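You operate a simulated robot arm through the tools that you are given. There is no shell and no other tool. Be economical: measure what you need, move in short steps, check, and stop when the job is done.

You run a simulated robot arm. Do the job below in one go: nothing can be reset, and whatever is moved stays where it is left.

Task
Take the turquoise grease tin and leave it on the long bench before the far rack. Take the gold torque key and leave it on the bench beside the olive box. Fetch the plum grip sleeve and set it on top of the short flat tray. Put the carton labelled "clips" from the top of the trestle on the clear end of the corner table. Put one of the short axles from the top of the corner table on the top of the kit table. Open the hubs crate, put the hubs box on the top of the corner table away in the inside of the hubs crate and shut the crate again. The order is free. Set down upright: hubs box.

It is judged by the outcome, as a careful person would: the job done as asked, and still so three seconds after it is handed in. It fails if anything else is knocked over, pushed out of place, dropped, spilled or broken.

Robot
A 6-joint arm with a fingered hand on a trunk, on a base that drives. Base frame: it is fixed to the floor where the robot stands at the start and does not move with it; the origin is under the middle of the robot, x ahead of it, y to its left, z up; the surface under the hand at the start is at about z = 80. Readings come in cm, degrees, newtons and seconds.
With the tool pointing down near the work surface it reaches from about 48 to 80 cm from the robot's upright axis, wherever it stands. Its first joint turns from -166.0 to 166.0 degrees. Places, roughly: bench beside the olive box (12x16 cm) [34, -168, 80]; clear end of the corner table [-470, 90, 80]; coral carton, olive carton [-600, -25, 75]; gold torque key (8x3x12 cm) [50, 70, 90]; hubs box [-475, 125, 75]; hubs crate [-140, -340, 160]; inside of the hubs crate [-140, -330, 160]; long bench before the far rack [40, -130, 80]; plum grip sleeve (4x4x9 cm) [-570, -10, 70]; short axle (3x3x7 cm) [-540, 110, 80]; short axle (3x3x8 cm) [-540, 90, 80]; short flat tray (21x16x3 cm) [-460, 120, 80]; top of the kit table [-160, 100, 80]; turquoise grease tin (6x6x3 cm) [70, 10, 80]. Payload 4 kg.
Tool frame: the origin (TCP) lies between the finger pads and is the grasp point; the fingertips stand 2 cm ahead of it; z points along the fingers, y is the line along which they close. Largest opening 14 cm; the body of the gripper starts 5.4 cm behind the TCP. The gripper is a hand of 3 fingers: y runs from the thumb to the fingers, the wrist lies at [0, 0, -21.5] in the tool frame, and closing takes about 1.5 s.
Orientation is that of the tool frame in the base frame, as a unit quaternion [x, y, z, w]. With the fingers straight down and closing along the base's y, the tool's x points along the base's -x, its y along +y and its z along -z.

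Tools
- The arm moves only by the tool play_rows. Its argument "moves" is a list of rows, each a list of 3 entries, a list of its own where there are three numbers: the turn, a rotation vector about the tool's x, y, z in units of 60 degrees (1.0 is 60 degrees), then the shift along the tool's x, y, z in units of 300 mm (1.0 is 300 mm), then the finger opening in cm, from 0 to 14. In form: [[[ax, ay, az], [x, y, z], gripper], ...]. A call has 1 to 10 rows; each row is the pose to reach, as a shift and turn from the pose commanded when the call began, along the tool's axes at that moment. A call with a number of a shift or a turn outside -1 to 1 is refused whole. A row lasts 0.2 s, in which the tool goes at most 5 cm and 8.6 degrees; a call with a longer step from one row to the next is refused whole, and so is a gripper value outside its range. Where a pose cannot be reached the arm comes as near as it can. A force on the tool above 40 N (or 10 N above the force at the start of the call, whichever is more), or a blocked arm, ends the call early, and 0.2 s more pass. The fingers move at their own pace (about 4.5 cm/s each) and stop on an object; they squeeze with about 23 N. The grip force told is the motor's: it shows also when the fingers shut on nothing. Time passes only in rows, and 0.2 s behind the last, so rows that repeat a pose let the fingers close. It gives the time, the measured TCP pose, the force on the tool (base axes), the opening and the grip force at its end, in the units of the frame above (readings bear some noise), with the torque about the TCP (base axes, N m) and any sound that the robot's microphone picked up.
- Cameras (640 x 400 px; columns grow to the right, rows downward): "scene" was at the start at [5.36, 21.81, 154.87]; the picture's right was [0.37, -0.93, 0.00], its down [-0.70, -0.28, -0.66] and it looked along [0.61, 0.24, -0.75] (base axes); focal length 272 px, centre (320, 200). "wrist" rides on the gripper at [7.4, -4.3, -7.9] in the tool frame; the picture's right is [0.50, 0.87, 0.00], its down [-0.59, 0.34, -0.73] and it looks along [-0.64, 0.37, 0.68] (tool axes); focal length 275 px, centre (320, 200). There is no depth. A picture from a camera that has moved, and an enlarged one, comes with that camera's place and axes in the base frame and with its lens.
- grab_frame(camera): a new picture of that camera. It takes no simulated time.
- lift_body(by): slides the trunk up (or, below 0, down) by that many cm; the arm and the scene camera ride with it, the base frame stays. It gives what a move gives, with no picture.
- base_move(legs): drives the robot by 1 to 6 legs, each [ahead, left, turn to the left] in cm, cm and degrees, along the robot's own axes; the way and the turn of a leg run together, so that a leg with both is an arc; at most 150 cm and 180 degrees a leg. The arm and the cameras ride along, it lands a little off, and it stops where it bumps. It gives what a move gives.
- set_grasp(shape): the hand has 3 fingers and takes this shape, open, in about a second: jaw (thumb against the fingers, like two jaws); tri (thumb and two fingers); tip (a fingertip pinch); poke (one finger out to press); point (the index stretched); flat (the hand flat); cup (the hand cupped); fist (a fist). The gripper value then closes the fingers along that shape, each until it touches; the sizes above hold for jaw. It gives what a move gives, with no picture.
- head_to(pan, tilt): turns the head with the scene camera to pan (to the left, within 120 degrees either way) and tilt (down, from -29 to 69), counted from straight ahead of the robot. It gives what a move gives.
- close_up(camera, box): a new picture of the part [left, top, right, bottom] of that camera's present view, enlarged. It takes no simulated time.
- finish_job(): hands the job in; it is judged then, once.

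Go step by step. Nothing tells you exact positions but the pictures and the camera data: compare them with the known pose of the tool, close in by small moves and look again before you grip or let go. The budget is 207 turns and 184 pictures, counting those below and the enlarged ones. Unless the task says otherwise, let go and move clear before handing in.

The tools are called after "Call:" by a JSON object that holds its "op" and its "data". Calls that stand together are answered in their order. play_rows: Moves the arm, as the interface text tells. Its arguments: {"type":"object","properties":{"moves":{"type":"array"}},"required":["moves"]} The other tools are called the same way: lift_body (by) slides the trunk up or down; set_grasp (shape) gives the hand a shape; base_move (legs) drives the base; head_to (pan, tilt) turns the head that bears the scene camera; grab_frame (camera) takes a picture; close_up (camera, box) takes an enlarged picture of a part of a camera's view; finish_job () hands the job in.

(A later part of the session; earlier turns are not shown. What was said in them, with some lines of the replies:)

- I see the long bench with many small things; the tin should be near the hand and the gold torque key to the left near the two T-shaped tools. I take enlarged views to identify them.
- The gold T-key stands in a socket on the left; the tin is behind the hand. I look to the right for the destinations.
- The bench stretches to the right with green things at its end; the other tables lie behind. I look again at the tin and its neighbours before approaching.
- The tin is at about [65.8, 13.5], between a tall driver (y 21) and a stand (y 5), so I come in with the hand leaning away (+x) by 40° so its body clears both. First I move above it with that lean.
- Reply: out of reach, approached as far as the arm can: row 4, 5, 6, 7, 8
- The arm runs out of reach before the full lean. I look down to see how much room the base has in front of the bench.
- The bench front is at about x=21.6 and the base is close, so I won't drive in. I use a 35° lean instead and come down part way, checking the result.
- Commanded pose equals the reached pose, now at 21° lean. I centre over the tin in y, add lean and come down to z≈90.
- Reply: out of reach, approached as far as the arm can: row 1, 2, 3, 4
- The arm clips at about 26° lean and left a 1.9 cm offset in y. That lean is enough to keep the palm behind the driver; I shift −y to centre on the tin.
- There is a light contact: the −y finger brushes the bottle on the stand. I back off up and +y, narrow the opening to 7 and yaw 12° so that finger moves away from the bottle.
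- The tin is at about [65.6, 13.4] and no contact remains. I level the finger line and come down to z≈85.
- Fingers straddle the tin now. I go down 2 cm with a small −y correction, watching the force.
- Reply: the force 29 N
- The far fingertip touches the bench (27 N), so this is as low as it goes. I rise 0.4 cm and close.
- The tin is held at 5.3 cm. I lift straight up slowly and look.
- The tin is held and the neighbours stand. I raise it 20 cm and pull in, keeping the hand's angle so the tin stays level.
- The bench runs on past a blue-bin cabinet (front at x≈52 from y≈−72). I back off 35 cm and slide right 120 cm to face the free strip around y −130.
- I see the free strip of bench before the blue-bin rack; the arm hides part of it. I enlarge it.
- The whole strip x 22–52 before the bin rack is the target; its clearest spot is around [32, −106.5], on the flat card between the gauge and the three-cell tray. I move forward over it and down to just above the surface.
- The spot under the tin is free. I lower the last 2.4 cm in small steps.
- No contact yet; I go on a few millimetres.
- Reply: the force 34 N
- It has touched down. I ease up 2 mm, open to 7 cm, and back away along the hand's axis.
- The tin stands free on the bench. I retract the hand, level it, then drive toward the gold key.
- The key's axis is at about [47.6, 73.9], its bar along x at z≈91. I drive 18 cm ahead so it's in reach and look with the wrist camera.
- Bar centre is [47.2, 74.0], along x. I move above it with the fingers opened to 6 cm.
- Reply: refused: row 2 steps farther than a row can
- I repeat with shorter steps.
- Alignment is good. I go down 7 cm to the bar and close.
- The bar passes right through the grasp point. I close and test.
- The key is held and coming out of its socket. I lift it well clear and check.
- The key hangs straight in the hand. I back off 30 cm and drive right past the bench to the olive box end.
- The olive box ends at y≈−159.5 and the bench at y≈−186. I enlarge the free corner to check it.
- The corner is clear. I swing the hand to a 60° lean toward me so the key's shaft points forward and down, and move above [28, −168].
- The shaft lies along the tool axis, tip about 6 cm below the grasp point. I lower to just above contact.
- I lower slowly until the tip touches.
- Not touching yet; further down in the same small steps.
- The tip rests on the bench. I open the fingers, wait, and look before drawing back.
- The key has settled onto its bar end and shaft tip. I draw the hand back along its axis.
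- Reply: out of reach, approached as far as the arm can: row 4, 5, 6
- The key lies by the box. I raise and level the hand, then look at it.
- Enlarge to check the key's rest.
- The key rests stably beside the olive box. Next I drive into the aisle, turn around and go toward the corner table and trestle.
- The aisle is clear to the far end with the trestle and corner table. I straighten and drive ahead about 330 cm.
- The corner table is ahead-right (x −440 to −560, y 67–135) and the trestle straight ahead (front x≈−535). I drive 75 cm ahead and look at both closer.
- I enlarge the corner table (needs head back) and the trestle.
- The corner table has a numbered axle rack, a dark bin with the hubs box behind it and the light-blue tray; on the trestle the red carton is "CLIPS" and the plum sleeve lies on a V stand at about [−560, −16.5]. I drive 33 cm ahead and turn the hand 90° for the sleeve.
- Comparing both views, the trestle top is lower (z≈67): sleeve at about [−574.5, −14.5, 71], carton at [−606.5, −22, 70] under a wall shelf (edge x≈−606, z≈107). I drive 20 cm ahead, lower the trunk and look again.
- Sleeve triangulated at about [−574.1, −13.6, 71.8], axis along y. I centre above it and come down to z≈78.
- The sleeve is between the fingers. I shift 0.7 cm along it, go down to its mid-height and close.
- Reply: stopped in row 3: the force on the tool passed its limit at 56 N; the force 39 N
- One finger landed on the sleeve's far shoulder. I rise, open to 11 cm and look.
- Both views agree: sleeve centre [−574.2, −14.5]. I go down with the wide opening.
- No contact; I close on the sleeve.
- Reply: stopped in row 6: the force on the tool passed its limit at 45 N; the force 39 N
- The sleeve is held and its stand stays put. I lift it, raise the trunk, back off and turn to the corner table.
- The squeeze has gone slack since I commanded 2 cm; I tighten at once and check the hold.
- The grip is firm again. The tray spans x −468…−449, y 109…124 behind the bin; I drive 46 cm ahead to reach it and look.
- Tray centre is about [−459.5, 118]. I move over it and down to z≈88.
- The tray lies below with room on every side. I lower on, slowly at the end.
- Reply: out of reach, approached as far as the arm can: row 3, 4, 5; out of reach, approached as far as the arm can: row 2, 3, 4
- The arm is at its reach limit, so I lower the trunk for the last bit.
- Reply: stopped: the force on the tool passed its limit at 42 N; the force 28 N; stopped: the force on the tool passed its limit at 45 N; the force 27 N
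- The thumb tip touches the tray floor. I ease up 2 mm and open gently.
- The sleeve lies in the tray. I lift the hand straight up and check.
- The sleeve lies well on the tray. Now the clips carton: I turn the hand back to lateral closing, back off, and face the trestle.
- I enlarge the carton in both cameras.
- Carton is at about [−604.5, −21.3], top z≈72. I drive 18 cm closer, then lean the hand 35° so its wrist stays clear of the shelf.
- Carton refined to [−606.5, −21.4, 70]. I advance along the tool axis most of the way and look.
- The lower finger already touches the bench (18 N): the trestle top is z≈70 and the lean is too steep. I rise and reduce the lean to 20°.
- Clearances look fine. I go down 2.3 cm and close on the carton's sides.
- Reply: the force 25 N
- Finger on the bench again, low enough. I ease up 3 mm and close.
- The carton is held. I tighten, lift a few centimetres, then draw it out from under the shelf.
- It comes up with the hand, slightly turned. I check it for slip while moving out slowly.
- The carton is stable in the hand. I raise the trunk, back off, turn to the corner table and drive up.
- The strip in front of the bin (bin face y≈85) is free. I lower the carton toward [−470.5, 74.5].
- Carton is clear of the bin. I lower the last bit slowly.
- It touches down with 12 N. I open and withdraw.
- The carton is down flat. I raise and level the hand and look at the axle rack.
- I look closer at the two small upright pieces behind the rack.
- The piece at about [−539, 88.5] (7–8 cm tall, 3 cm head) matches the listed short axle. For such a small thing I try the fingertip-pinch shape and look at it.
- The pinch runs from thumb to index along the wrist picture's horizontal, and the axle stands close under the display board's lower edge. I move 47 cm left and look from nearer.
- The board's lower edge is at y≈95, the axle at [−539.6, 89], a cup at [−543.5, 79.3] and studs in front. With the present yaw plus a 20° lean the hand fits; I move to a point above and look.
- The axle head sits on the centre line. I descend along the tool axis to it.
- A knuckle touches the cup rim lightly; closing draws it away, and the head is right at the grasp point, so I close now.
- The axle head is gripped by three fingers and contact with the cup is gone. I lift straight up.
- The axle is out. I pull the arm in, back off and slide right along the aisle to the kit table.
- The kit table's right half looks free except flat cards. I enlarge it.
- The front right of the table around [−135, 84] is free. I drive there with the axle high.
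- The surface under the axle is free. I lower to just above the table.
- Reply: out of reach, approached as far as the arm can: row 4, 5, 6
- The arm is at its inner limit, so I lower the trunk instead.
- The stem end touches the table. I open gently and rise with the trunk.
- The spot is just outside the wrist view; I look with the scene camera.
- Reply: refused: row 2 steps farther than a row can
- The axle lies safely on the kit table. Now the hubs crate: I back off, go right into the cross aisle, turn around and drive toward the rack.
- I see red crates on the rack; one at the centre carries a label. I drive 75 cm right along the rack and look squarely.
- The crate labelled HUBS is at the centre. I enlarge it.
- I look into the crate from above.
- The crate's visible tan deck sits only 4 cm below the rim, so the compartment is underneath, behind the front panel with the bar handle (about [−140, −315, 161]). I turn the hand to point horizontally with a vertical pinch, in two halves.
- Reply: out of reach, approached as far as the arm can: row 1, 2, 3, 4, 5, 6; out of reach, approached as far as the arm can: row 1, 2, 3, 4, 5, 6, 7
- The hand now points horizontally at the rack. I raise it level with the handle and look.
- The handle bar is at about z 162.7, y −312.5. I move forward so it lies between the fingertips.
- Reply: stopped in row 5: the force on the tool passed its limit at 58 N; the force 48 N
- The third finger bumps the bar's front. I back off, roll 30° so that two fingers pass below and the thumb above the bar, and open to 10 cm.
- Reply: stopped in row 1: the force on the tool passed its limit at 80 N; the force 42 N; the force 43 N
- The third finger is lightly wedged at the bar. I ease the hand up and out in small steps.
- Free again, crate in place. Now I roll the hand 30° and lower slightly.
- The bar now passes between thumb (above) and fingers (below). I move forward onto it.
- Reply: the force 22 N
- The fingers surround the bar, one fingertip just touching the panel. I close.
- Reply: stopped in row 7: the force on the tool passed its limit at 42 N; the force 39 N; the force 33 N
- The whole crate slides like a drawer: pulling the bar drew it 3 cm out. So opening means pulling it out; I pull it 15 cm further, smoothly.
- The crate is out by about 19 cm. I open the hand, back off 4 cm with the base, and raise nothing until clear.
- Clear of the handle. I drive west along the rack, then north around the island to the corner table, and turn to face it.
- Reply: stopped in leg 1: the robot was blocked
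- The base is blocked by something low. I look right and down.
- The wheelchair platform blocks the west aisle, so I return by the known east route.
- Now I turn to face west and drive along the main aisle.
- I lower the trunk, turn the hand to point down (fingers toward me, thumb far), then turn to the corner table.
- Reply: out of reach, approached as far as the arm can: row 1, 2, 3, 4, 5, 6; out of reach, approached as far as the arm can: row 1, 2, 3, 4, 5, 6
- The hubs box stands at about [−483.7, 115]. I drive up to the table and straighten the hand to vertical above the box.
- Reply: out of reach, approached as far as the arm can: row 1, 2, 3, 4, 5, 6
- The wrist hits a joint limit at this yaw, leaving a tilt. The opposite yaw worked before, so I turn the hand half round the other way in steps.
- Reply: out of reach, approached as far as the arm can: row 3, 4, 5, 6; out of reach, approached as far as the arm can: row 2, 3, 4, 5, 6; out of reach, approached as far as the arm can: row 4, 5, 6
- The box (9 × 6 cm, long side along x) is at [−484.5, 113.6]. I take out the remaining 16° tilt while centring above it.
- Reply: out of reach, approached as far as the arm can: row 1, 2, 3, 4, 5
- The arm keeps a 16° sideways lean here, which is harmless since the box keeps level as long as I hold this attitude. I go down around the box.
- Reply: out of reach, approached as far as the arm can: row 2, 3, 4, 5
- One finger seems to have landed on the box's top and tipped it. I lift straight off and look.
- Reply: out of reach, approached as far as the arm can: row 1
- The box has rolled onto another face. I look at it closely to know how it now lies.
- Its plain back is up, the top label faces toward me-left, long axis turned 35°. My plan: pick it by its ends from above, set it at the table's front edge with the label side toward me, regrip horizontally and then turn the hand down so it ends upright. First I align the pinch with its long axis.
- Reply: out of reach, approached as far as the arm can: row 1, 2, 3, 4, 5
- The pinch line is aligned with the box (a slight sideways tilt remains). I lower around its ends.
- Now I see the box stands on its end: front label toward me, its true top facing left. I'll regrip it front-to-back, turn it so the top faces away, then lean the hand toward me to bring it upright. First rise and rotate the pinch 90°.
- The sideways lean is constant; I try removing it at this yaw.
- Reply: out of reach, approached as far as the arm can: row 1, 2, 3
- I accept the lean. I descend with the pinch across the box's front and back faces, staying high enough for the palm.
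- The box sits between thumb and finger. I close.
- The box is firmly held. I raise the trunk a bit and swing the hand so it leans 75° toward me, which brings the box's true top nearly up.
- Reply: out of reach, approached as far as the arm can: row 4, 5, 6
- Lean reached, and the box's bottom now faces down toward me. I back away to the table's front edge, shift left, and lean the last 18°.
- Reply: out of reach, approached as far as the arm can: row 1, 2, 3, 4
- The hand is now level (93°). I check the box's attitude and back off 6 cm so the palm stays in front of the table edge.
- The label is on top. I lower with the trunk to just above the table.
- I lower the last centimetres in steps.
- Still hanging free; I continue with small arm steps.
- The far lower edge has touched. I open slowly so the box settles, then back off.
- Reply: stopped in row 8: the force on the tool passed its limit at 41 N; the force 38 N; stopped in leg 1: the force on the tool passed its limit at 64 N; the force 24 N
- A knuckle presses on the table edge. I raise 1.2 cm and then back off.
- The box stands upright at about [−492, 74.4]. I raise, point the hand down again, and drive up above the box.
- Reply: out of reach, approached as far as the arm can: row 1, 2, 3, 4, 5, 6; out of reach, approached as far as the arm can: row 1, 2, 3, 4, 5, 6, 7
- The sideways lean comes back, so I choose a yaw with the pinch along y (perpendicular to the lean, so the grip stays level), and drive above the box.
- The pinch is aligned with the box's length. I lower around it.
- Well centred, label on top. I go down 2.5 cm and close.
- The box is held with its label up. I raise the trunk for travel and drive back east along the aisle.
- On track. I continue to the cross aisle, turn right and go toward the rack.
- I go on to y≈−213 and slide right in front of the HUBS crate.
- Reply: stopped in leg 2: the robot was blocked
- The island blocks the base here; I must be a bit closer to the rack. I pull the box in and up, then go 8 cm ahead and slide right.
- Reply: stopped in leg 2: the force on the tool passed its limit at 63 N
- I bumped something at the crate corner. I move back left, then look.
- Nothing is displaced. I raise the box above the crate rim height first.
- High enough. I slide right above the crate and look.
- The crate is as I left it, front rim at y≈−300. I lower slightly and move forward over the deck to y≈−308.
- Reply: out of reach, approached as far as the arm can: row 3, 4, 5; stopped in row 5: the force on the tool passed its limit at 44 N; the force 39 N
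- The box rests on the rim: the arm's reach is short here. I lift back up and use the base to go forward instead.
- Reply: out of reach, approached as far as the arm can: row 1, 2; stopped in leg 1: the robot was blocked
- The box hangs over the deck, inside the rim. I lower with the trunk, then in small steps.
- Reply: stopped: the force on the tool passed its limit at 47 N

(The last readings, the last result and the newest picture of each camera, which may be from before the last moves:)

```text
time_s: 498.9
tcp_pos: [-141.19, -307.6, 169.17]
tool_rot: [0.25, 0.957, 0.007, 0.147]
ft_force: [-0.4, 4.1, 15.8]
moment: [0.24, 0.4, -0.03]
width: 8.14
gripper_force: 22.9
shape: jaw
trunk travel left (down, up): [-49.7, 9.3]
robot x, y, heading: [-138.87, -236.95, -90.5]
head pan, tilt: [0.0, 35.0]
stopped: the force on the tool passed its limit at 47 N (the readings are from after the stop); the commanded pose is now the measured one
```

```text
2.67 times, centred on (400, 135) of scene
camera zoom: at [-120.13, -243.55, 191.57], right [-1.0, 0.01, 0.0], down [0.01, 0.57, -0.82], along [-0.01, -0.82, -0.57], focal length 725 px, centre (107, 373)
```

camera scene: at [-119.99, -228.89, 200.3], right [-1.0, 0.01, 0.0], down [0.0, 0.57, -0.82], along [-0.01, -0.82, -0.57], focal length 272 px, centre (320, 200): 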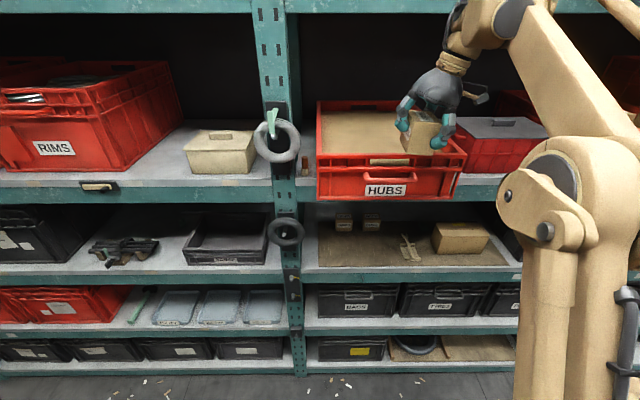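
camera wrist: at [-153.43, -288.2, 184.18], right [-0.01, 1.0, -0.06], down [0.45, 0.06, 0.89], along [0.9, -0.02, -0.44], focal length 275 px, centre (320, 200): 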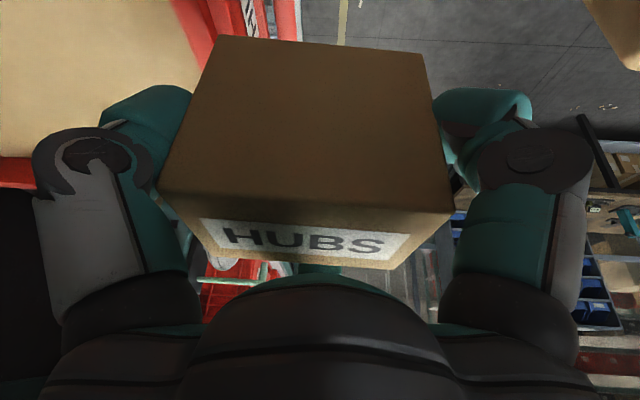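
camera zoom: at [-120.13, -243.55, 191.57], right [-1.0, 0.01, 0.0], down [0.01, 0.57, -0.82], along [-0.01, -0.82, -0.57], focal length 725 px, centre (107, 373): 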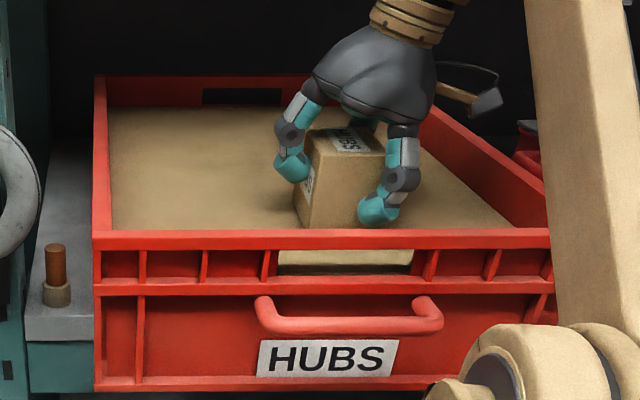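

The box touches the deck. I open slowly so it settles flat.

Call:
{"op": "play_rows", "data": {"moves": [[[0, 0, 0], [0, 0, 0], 8.5], [[0, 0, 0], [0, 0, 0], 8.8], [[0, 0, 0], [0, 0, 0], 9.1], [[0, 0, 0], [0, 0, 0], 9.5], [[0, 0, 0], [0, 0, 0], 10], [[0, 0, 0], [0, 0, 0], 10.5], [[0, 0, 0], [0, 0, 0], 10.8], [[0, 0, 0], [0, 0, 0], 10.8]]}}

Call:
{"op": "lift_body", "data": {"by": 8.5}}

Call:
{"op": "close_up", "data": {"camera": "scene", "box": [300, 60, 500, 210]}}

```text
time_s: 500.7
tcp_pos: [-141.37, -307.84, 169.03]
tool_rot: [0.25, 0.957, 0.008, 0.145]
ft_force: [0.7, 0.1, 1.0]
moment: [-0.03, 0.03, 0.03]
width: 10.74
gripper_force: 0.2
shape: jaw
trunk travel left (down, up): [-49.7, 9.3]
robot x, y, heading: [-139.1, -237.04, -90.4]
head pan, tilt: [0.0, 35.0]
```

```text
time_s: 501.9
tcp_pos: [-141.22, -307.37, 177.79]
tool_rot: [0.249, 0.957, 0.006, 0.146]
ft_force: [0.4, 1.0, 1.2]
moment: [-0.08, 0.02, -0.01]
width: 10.74
gripper_force: 0.1
shape: jaw
trunk travel left (down, up): [-58.2, 0.8]
robot x, y, heading: [-139.02, -236.67, -90.4]
head pan, tilt: [0.0, 35.0]
```

```text
2.67 times, centred on (400, 135) of scene
camera zoom: at [-120.1, -243.3, 200.1], right [-1.0, 0.01, 0.0], down [0.01, 0.57, -0.82], along [-0.01, -0.82, -0.57], focal length 725 px, centre (107, 373)
```

zoom: 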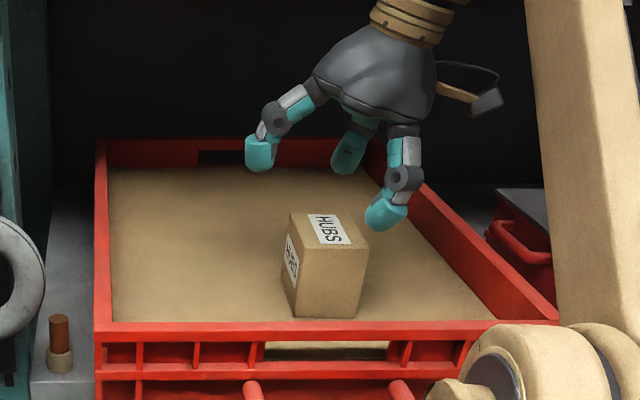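

The hubs box stands upright in the crate, label up. To shut the crate I'll push its handle with the palm: back off, close the fingers, pull in and lower the hand in front of the handle.

Call:
{"op": "base_move", "data": {"legs": [[-18.5, 0, 0]]}}

Call:
{"op": "play_rows", "data": {"moves": [[[0, 0, 0], [0.03, 0.055, 0], 9], [[0, 0, 0], [0.06, 0.11, 0], 7], [[0, 0, 0], [0.09, 0.165, 0], 5], [[0, 0, 0], [0.09, 0.165, 0], 3], [[0, 0, 0], [0.09, 0.165, 0], 2]]}}

Call:
{"op": "lift_body", "data": {"by": -25.5}}

Call:
{"op": "grab_frame", "data": {"camera": "scene"}}

```text
time_s: 503.5
tcp_pos: [-141.1, -289.12, 177.52]
tool_rot: [0.249, 0.957, 0.007, 0.146]
ft_force: [-0.5, 0.0, 0.3]
moment: [-0.02, 0.0, 0.0]
width: 10.75
gripper_force: 0.0
shape: jaw
trunk travel left (down, up): [-58.2, 0.8]
robot x, y, heading: [-138.83, -217.9, -90.7]
head pan, tilt: [0.0, 35.0]
```

```text
time_s: 504.7
tcp_pos: [-140.9, -283.56, 177.13]
tool_rot: [0.248, 0.958, 0.007, 0.146]
ft_force: [-0.1, 0.2, -0.3]
moment: [0.0, 0.0, 0.02]
width: 2.04
gripper_force: 0.1
shape: jaw
trunk travel left (down, up): [-58.2, 0.8]
robot x, y, heading: [-139.03, -217.56, -91.0]
head pan, tilt: [0.0, 35.0]
```

```text
time_s: 507.3
tcp_pos: [-140.96, -283.64, 151.6]
tool_rot: [0.249, 0.957, 0.007, 0.146]
ft_force: [1.2, 0.1, 0.2]
moment: [-0.02, 0.01, 0.01]
width: 1.99
gripper_force: 0.2
shape: jaw
trunk travel left (down, up): [-32.7, 26.3]
robot x, y, heading: [-138.88, -217.93, -90.5]
head pan, tilt: [0.0, 35.0]
```

```text
4 pictures are left
camera scene: at [-119.95, -225.01, 174.57], right [-1.0, 0.01, 0.0], down [0.01, 0.57, -0.82], along [-0.01, -0.82, -0.57], focal length 272 px, centre (320, 200)
```

scene: 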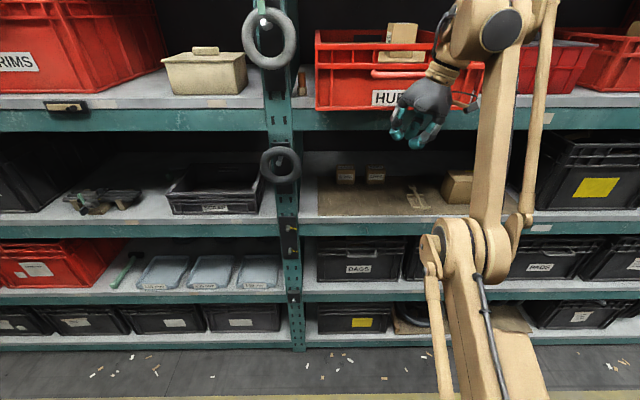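

The palm is in front of the handle. I push slowly by driving ahead.

Call:
{"op": "base_move", "data": {"legs": [[8, 0, 0]]}}

Call:
{"op": "base_move", "data": {"legs": [[8, 0, 0]]}}

```text
time_s: 508.4
tcp_pos: [-140.98, -292.0, 151.52]
tool_rot: [0.25, 0.957, 0.008, 0.146]
ft_force: [0.3, 0.0, -0.4]
moment: [0.01, 0.02, 0.01]
width: 2.03
gripper_force: 0.0
shape: jaw
trunk travel left (down, up): [-32.7, 26.3]
robot x, y, heading: [-139.17, -226.12, -90.5]
head pan, tilt: [0.0, 35.0]
```

```text
time_s: 509.4
tcp_pos: [-140.98, -299.89, 151.41]
tool_rot: [0.249, 0.957, 0.008, 0.146]
ft_force: [0.2, -1.2, 0.0]
moment: [0.03, -0.01, -0.01]
width: 2.02
gripper_force: 0.0
shape: jaw
trunk travel left (down, up): [-32.7, 26.3]
robot x, y, heading: [-139.02, -234.04, -90.5]
head pan, tilt: [0.0, 35.0]
```

No force felt yet; I check once.

Call:
{"op": "close_up", "data": {"camera": "scene", "box": [300, 0, 520, 160]}}

```text
2.50 times, centred on (410, 80) of scene
camera zoom: at [-120.1, -241.32, 174.55], right [-1.0, 0.01, 0.0], down [0.01, 0.57, -0.82], along [-0.01, -0.82, -0.58], focal length 679 px, centre (95, 500)
```

zoom: 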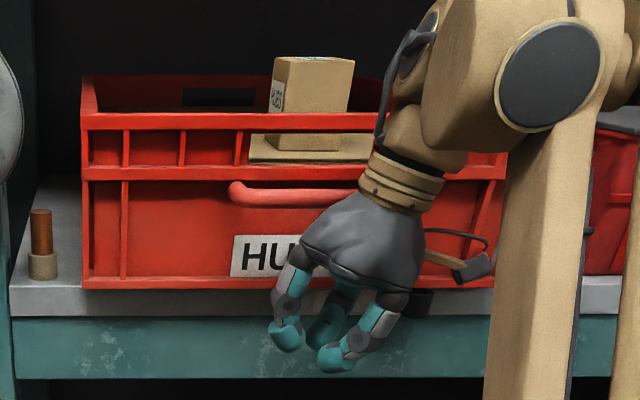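

The crate has gone in: the wrist ring pushed its handle, and its front is about where it was originally. I push a little more to make sure it's against its stop.

Call:
{"op": "base_move", "data": {"legs": [[3, 0, 0]]}}

```text
time_s: 510.3
tcp_pos: [-140.94, -302.99, 151.58]
tool_rot: [0.25, 0.957, 0.008, 0.146]
ft_force: [-0.2, 0.5, -0.5]
moment: [0.06, -0.02, 0.02]
width: 2.03
gripper_force: 0.0
shape: jaw
trunk travel left (down, up): [-32.7, 26.3]
robot x, y, heading: [-139.03, -236.97, -90.3]
head pan, tilt: [0.0, 35.0]
```

Call:
{"op": "close_up", "data": {"camera": "scene", "box": [300, 0, 520, 160]}}

```text
2.50 times, centred on (410, 80) of scene
camera zoom: at [-120.13, -244.4, 174.55], right [-1.0, 0.01, 0.0], down [0.01, 0.58, -0.82], along [-0.01, -0.82, -0.58], focal length 679 px, centre (95, 500)
```

zoom: 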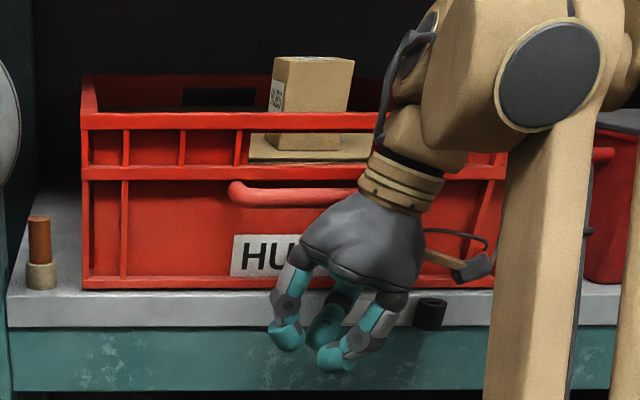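

The crate moves along with me; by comparison with the first view about 2–3 cm remain. I push on until it stops.

Call:
{"op": "base_move", "data": {"legs": [[2.5, 0, 0]]}}

Call:
{"op": "base_move", "data": {"legs": [[2, 0, 0]]}}

```text
time_s: 511.1
tcp_pos: [-141.09, -304.84, 151.98]
tool_rot: [0.248, 0.958, 0.005, 0.147]
ft_force: [-1.9, 19.0, 10.1]
moment: [-0.66, 0.25, -0.63]
width: 1.87
gripper_force: 0.0
shape: jaw
trunk travel left (down, up): [-32.7, 26.3]
robot x, y, heading: [-139.29, -239.65, -90.6]
head pan, tilt: [0.0, 35.0]
```

```text
time_s: 511.9
tcp_pos: [-141.12, -305.26, 152.34]
tool_rot: [0.25, 0.957, 0.008, 0.147]
ft_force: [-0.6, 22.0, 24.1]
moment: [-1.14, 0.61, -0.54]
width: 1.77
gripper_force: 0.1
shape: jaw
trunk travel left (down, up): [-32.7, 26.3]
robot x, y, heading: [-139.18, -240.97, -90.6]
head pan, tilt: [0.0, 35.0]
stopped in leg 1: the force on the tool passed its limit at 44 N (the readings are from after the stop); the commanded pose is now the measured one
```

The thumb side now meets the shelf lip. I back off slightly, raise 4.5 cm and press again with the palm on the handle to find the crate's stop.

Call:
{"op": "base_move", "data": {"legs": [[-4, 0, 0]]}}

Call:
{"op": "lift_body", "data": {"by": 4.5}}

Call:
{"op": "base_move", "data": {"legs": [[4, 0, 0]]}}

Call:
{"op": "base_move", "data": {"legs": [[2, 0, 0]]}}

```text
time_s: 512.6
tcp_pos: [-140.9, -305.16, 152.42]
tool_rot: [0.249, 0.957, 0.01, 0.148]
ft_force: [1.1, 17.1, 16.0]
moment: [-0.75, 0.4, -0.36]
width: 1.83
gripper_force: 0.1
shape: jaw
trunk travel left (down, up): [-32.7, 26.3]
robot x, y, heading: [-138.53, -240.89, -90.7]
head pan, tilt: [0.0, 35.0]
stopped in leg 1: the force on the tool passed its limit at 61 N (the readings are from after the stop); the commanded pose is now the measured one
```

```text
time_s: 513.1
tcp_pos: [-141.11, -305.51, 153.14]
tool_rot: [0.247, 0.959, 0.016, 0.141]
ft_force: [0.9, 13.2, -16.9]
moment: [-0.08, 0.07, -0.03]
width: 1.99
gripper_force: 0.0
shape: jaw
trunk travel left (down, up): [-34.0, 25.0]
robot x, y, heading: [-139.29, -240.43, -90.2]
head pan, tilt: [0.0, 35.0]
stopped: the force on the tool passed its limit at 154 N (the readings are from after the stop); the commanded pose is now the measured one
```

```text
time_s: 513.8
tcp_pos: [-141.19, -305.49, 153.16]
tool_rot: [0.248, 0.959, 0.018, 0.139]
ft_force: [0.5, 14.8, -5.3]
moment: [-0.77, 0.13, -0.05]
width: 2.0
gripper_force: 0.1
shape: jaw
trunk travel left (down, up): [-34.0, 25.0]
robot x, y, heading: [-139.43, -240.51, -90.6]
head pan, tilt: [0.0, 35.0]
stopped in leg 1: the force on the tool passed its limit at 70 N (the readings are from after the stop); the commanded pose is now the measured one
```

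```text
time_s: 514.5
tcp_pos: [-141.16, -305.48, 153.1]
tool_rot: [0.246, 0.959, 0.021, 0.138]
ft_force: [0.8, 20.3, -5.4]
moment: [-1.12, 0.15, -0.08]
width: 1.99
gripper_force: 0.1
shape: jaw
trunk travel left (down, up): [-34.0, 25.0]
robot x, y, heading: [-139.5, -241.4, -90.4]
head pan, tilt: [0.0, 35.0]
stopped in leg 1: the force on the tool passed its limit at 70 N (the readings are from after the stop); the commanded pose is now the measured one
```

The hand is jammed under the handle. I undo the rise gently, then back off.

Call:
{"op": "lift_body", "data": {"by": -1.3}}

Call:
{"op": "play_rows", "data": {"moves": [[[0, 0, 0], [0.005, 0.009, 0], 2], [[0, 0, 0], [0.01, 0.018, 0], 2], [[0, 0, 0], [0.02, 0.036, 0], 2], [[0, 0, 0], [0.03, 0.055, 0], 2]]}}

```text
time_s: 514.9
tcp_pos: [-141.25, -305.41, 152.61]
tool_rot: [0.247, 0.959, 0.019, 0.139]
ft_force: [0.3, 14.7, 20.8]
moment: [-0.9, 0.5, -0.29]
width: 1.88
gripper_force: 0.0
shape: jaw
trunk travel left (down, up): [-33.2, 25.8]
robot x, y, heading: [-139.09, -241.41, -90.6]
head pan, tilt: [0.0, 35.0]
stopped: the force on the tool passed its limit at 69 N (the readings are from after the stop); the commanded pose is now the measured one
```

```text
time_s: 515.9
tcp_pos: [-141.42, -304.89, 152.63]
tool_rot: [0.246, 0.959, 0.021, 0.139]
ft_force: [1.3, 2.9, 3.8]
moment: [-0.2, 0.11, -0.07]
width: 2.0
gripper_force: 0.1
shape: jaw
out of reach, approached as far as the arm can: row 3, 4
trunk travel left (down, up): [-33.2, 25.8]
robot x, y, heading: [-139.2, -241.41, -90.3]
head pan, tilt: [0.0, 35.0]
```

Call:
{"op": "base_move", "data": {"legs": [[-3, 0, 0]]}}

Call:
{"op": "base_move", "data": {"legs": [[-10, 0, 0]]}}

```text
time_s: 516.8
tcp_pos: [-141.33, -301.77, 152.68]
tool_rot: [0.247, 0.959, 0.02, 0.139]
ft_force: [0.7, 1.5, 0.6]
moment: [-0.02, -0.01, 0.0]
width: 2.0
gripper_force: 0.1
shape: jaw
trunk travel left (down, up): [-33.2, 25.8]
robot x, y, heading: [-139.27, -238.05, -90.7]
head pan, tilt: [0.0, 35.0]
```

```text
time_s: 517.9
tcp_pos: [-141.25, -291.63, 152.53]
tool_rot: [0.247, 0.959, 0.02, 0.138]
ft_force: [0.4, 0.2, -0.3]
moment: [-0.03, 0.0, 0.0]
width: 2.02
gripper_force: 0.1
shape: jaw
trunk travel left (down, up): [-33.2, 25.8]
robot x, y, heading: [-139.08, -227.94, -90.6]
head pan, tilt: [0.0, 35.0]
```

Free again. One picture to judge the crate's position and the box.

Call:
{"op": "close_up", "data": {"camera": "scene", "box": [290, 0, 530, 160]}}

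```text
2.50 times, centred on (410, 80) of scene
camera zoom: at [-120.05, -234.97, 175.12], right [-1.0, 0.01, 0.0], down [0.01, 0.57, -0.82], along [-0.01, -0.82, -0.57], focal length 679 px, centre (95, 500)
```

zoom: 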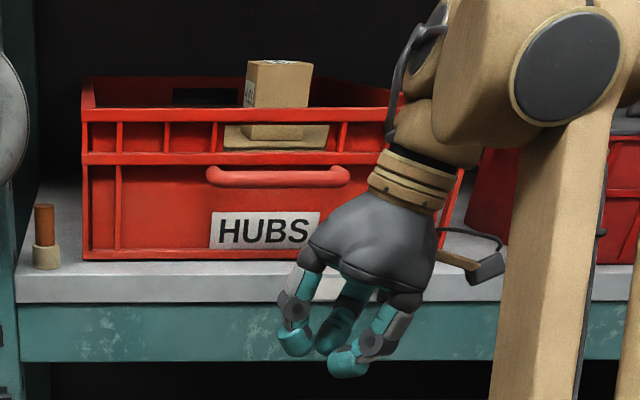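

The crate's front matches its original position against the shelf lip and the peg, with the hubs box standing inside, and the hand is clear. All six parts are done, so I hand in.

Call:
{"op": "finish_job", "data": {}}

```text
The job is handed in.
```

I finished all six parts and handed in the job:

- **Grease tin:** it stands on the long bench, in the strip before the bin rack.
- **Torque key:** it rests beside the olive box, standing on its bar end and shaft tip.
- **Grip sleeve:** it lies in the short flat tray.
- **Clips carton:** it sits at the front of the corner table's clear end, before the dark bin.
- **Short axle:** it lies on its side on the kit table. It did not stay upright when I let go.
- **Hubs box:** it stands upright, label up, in the hubs crate. I tipped it over on the corner table and had to right it first. The crate opens like a drawer, and I pushed it back to within about half a centimetre of where it was. The box rests on the crate's raised deck, about 4 cm below the rim.

I also brushed a few things on the way: the bottle next to the tin, the cup next to the axles, the crate's corner and the shelf lip. I saw nothing knocked over or moved.
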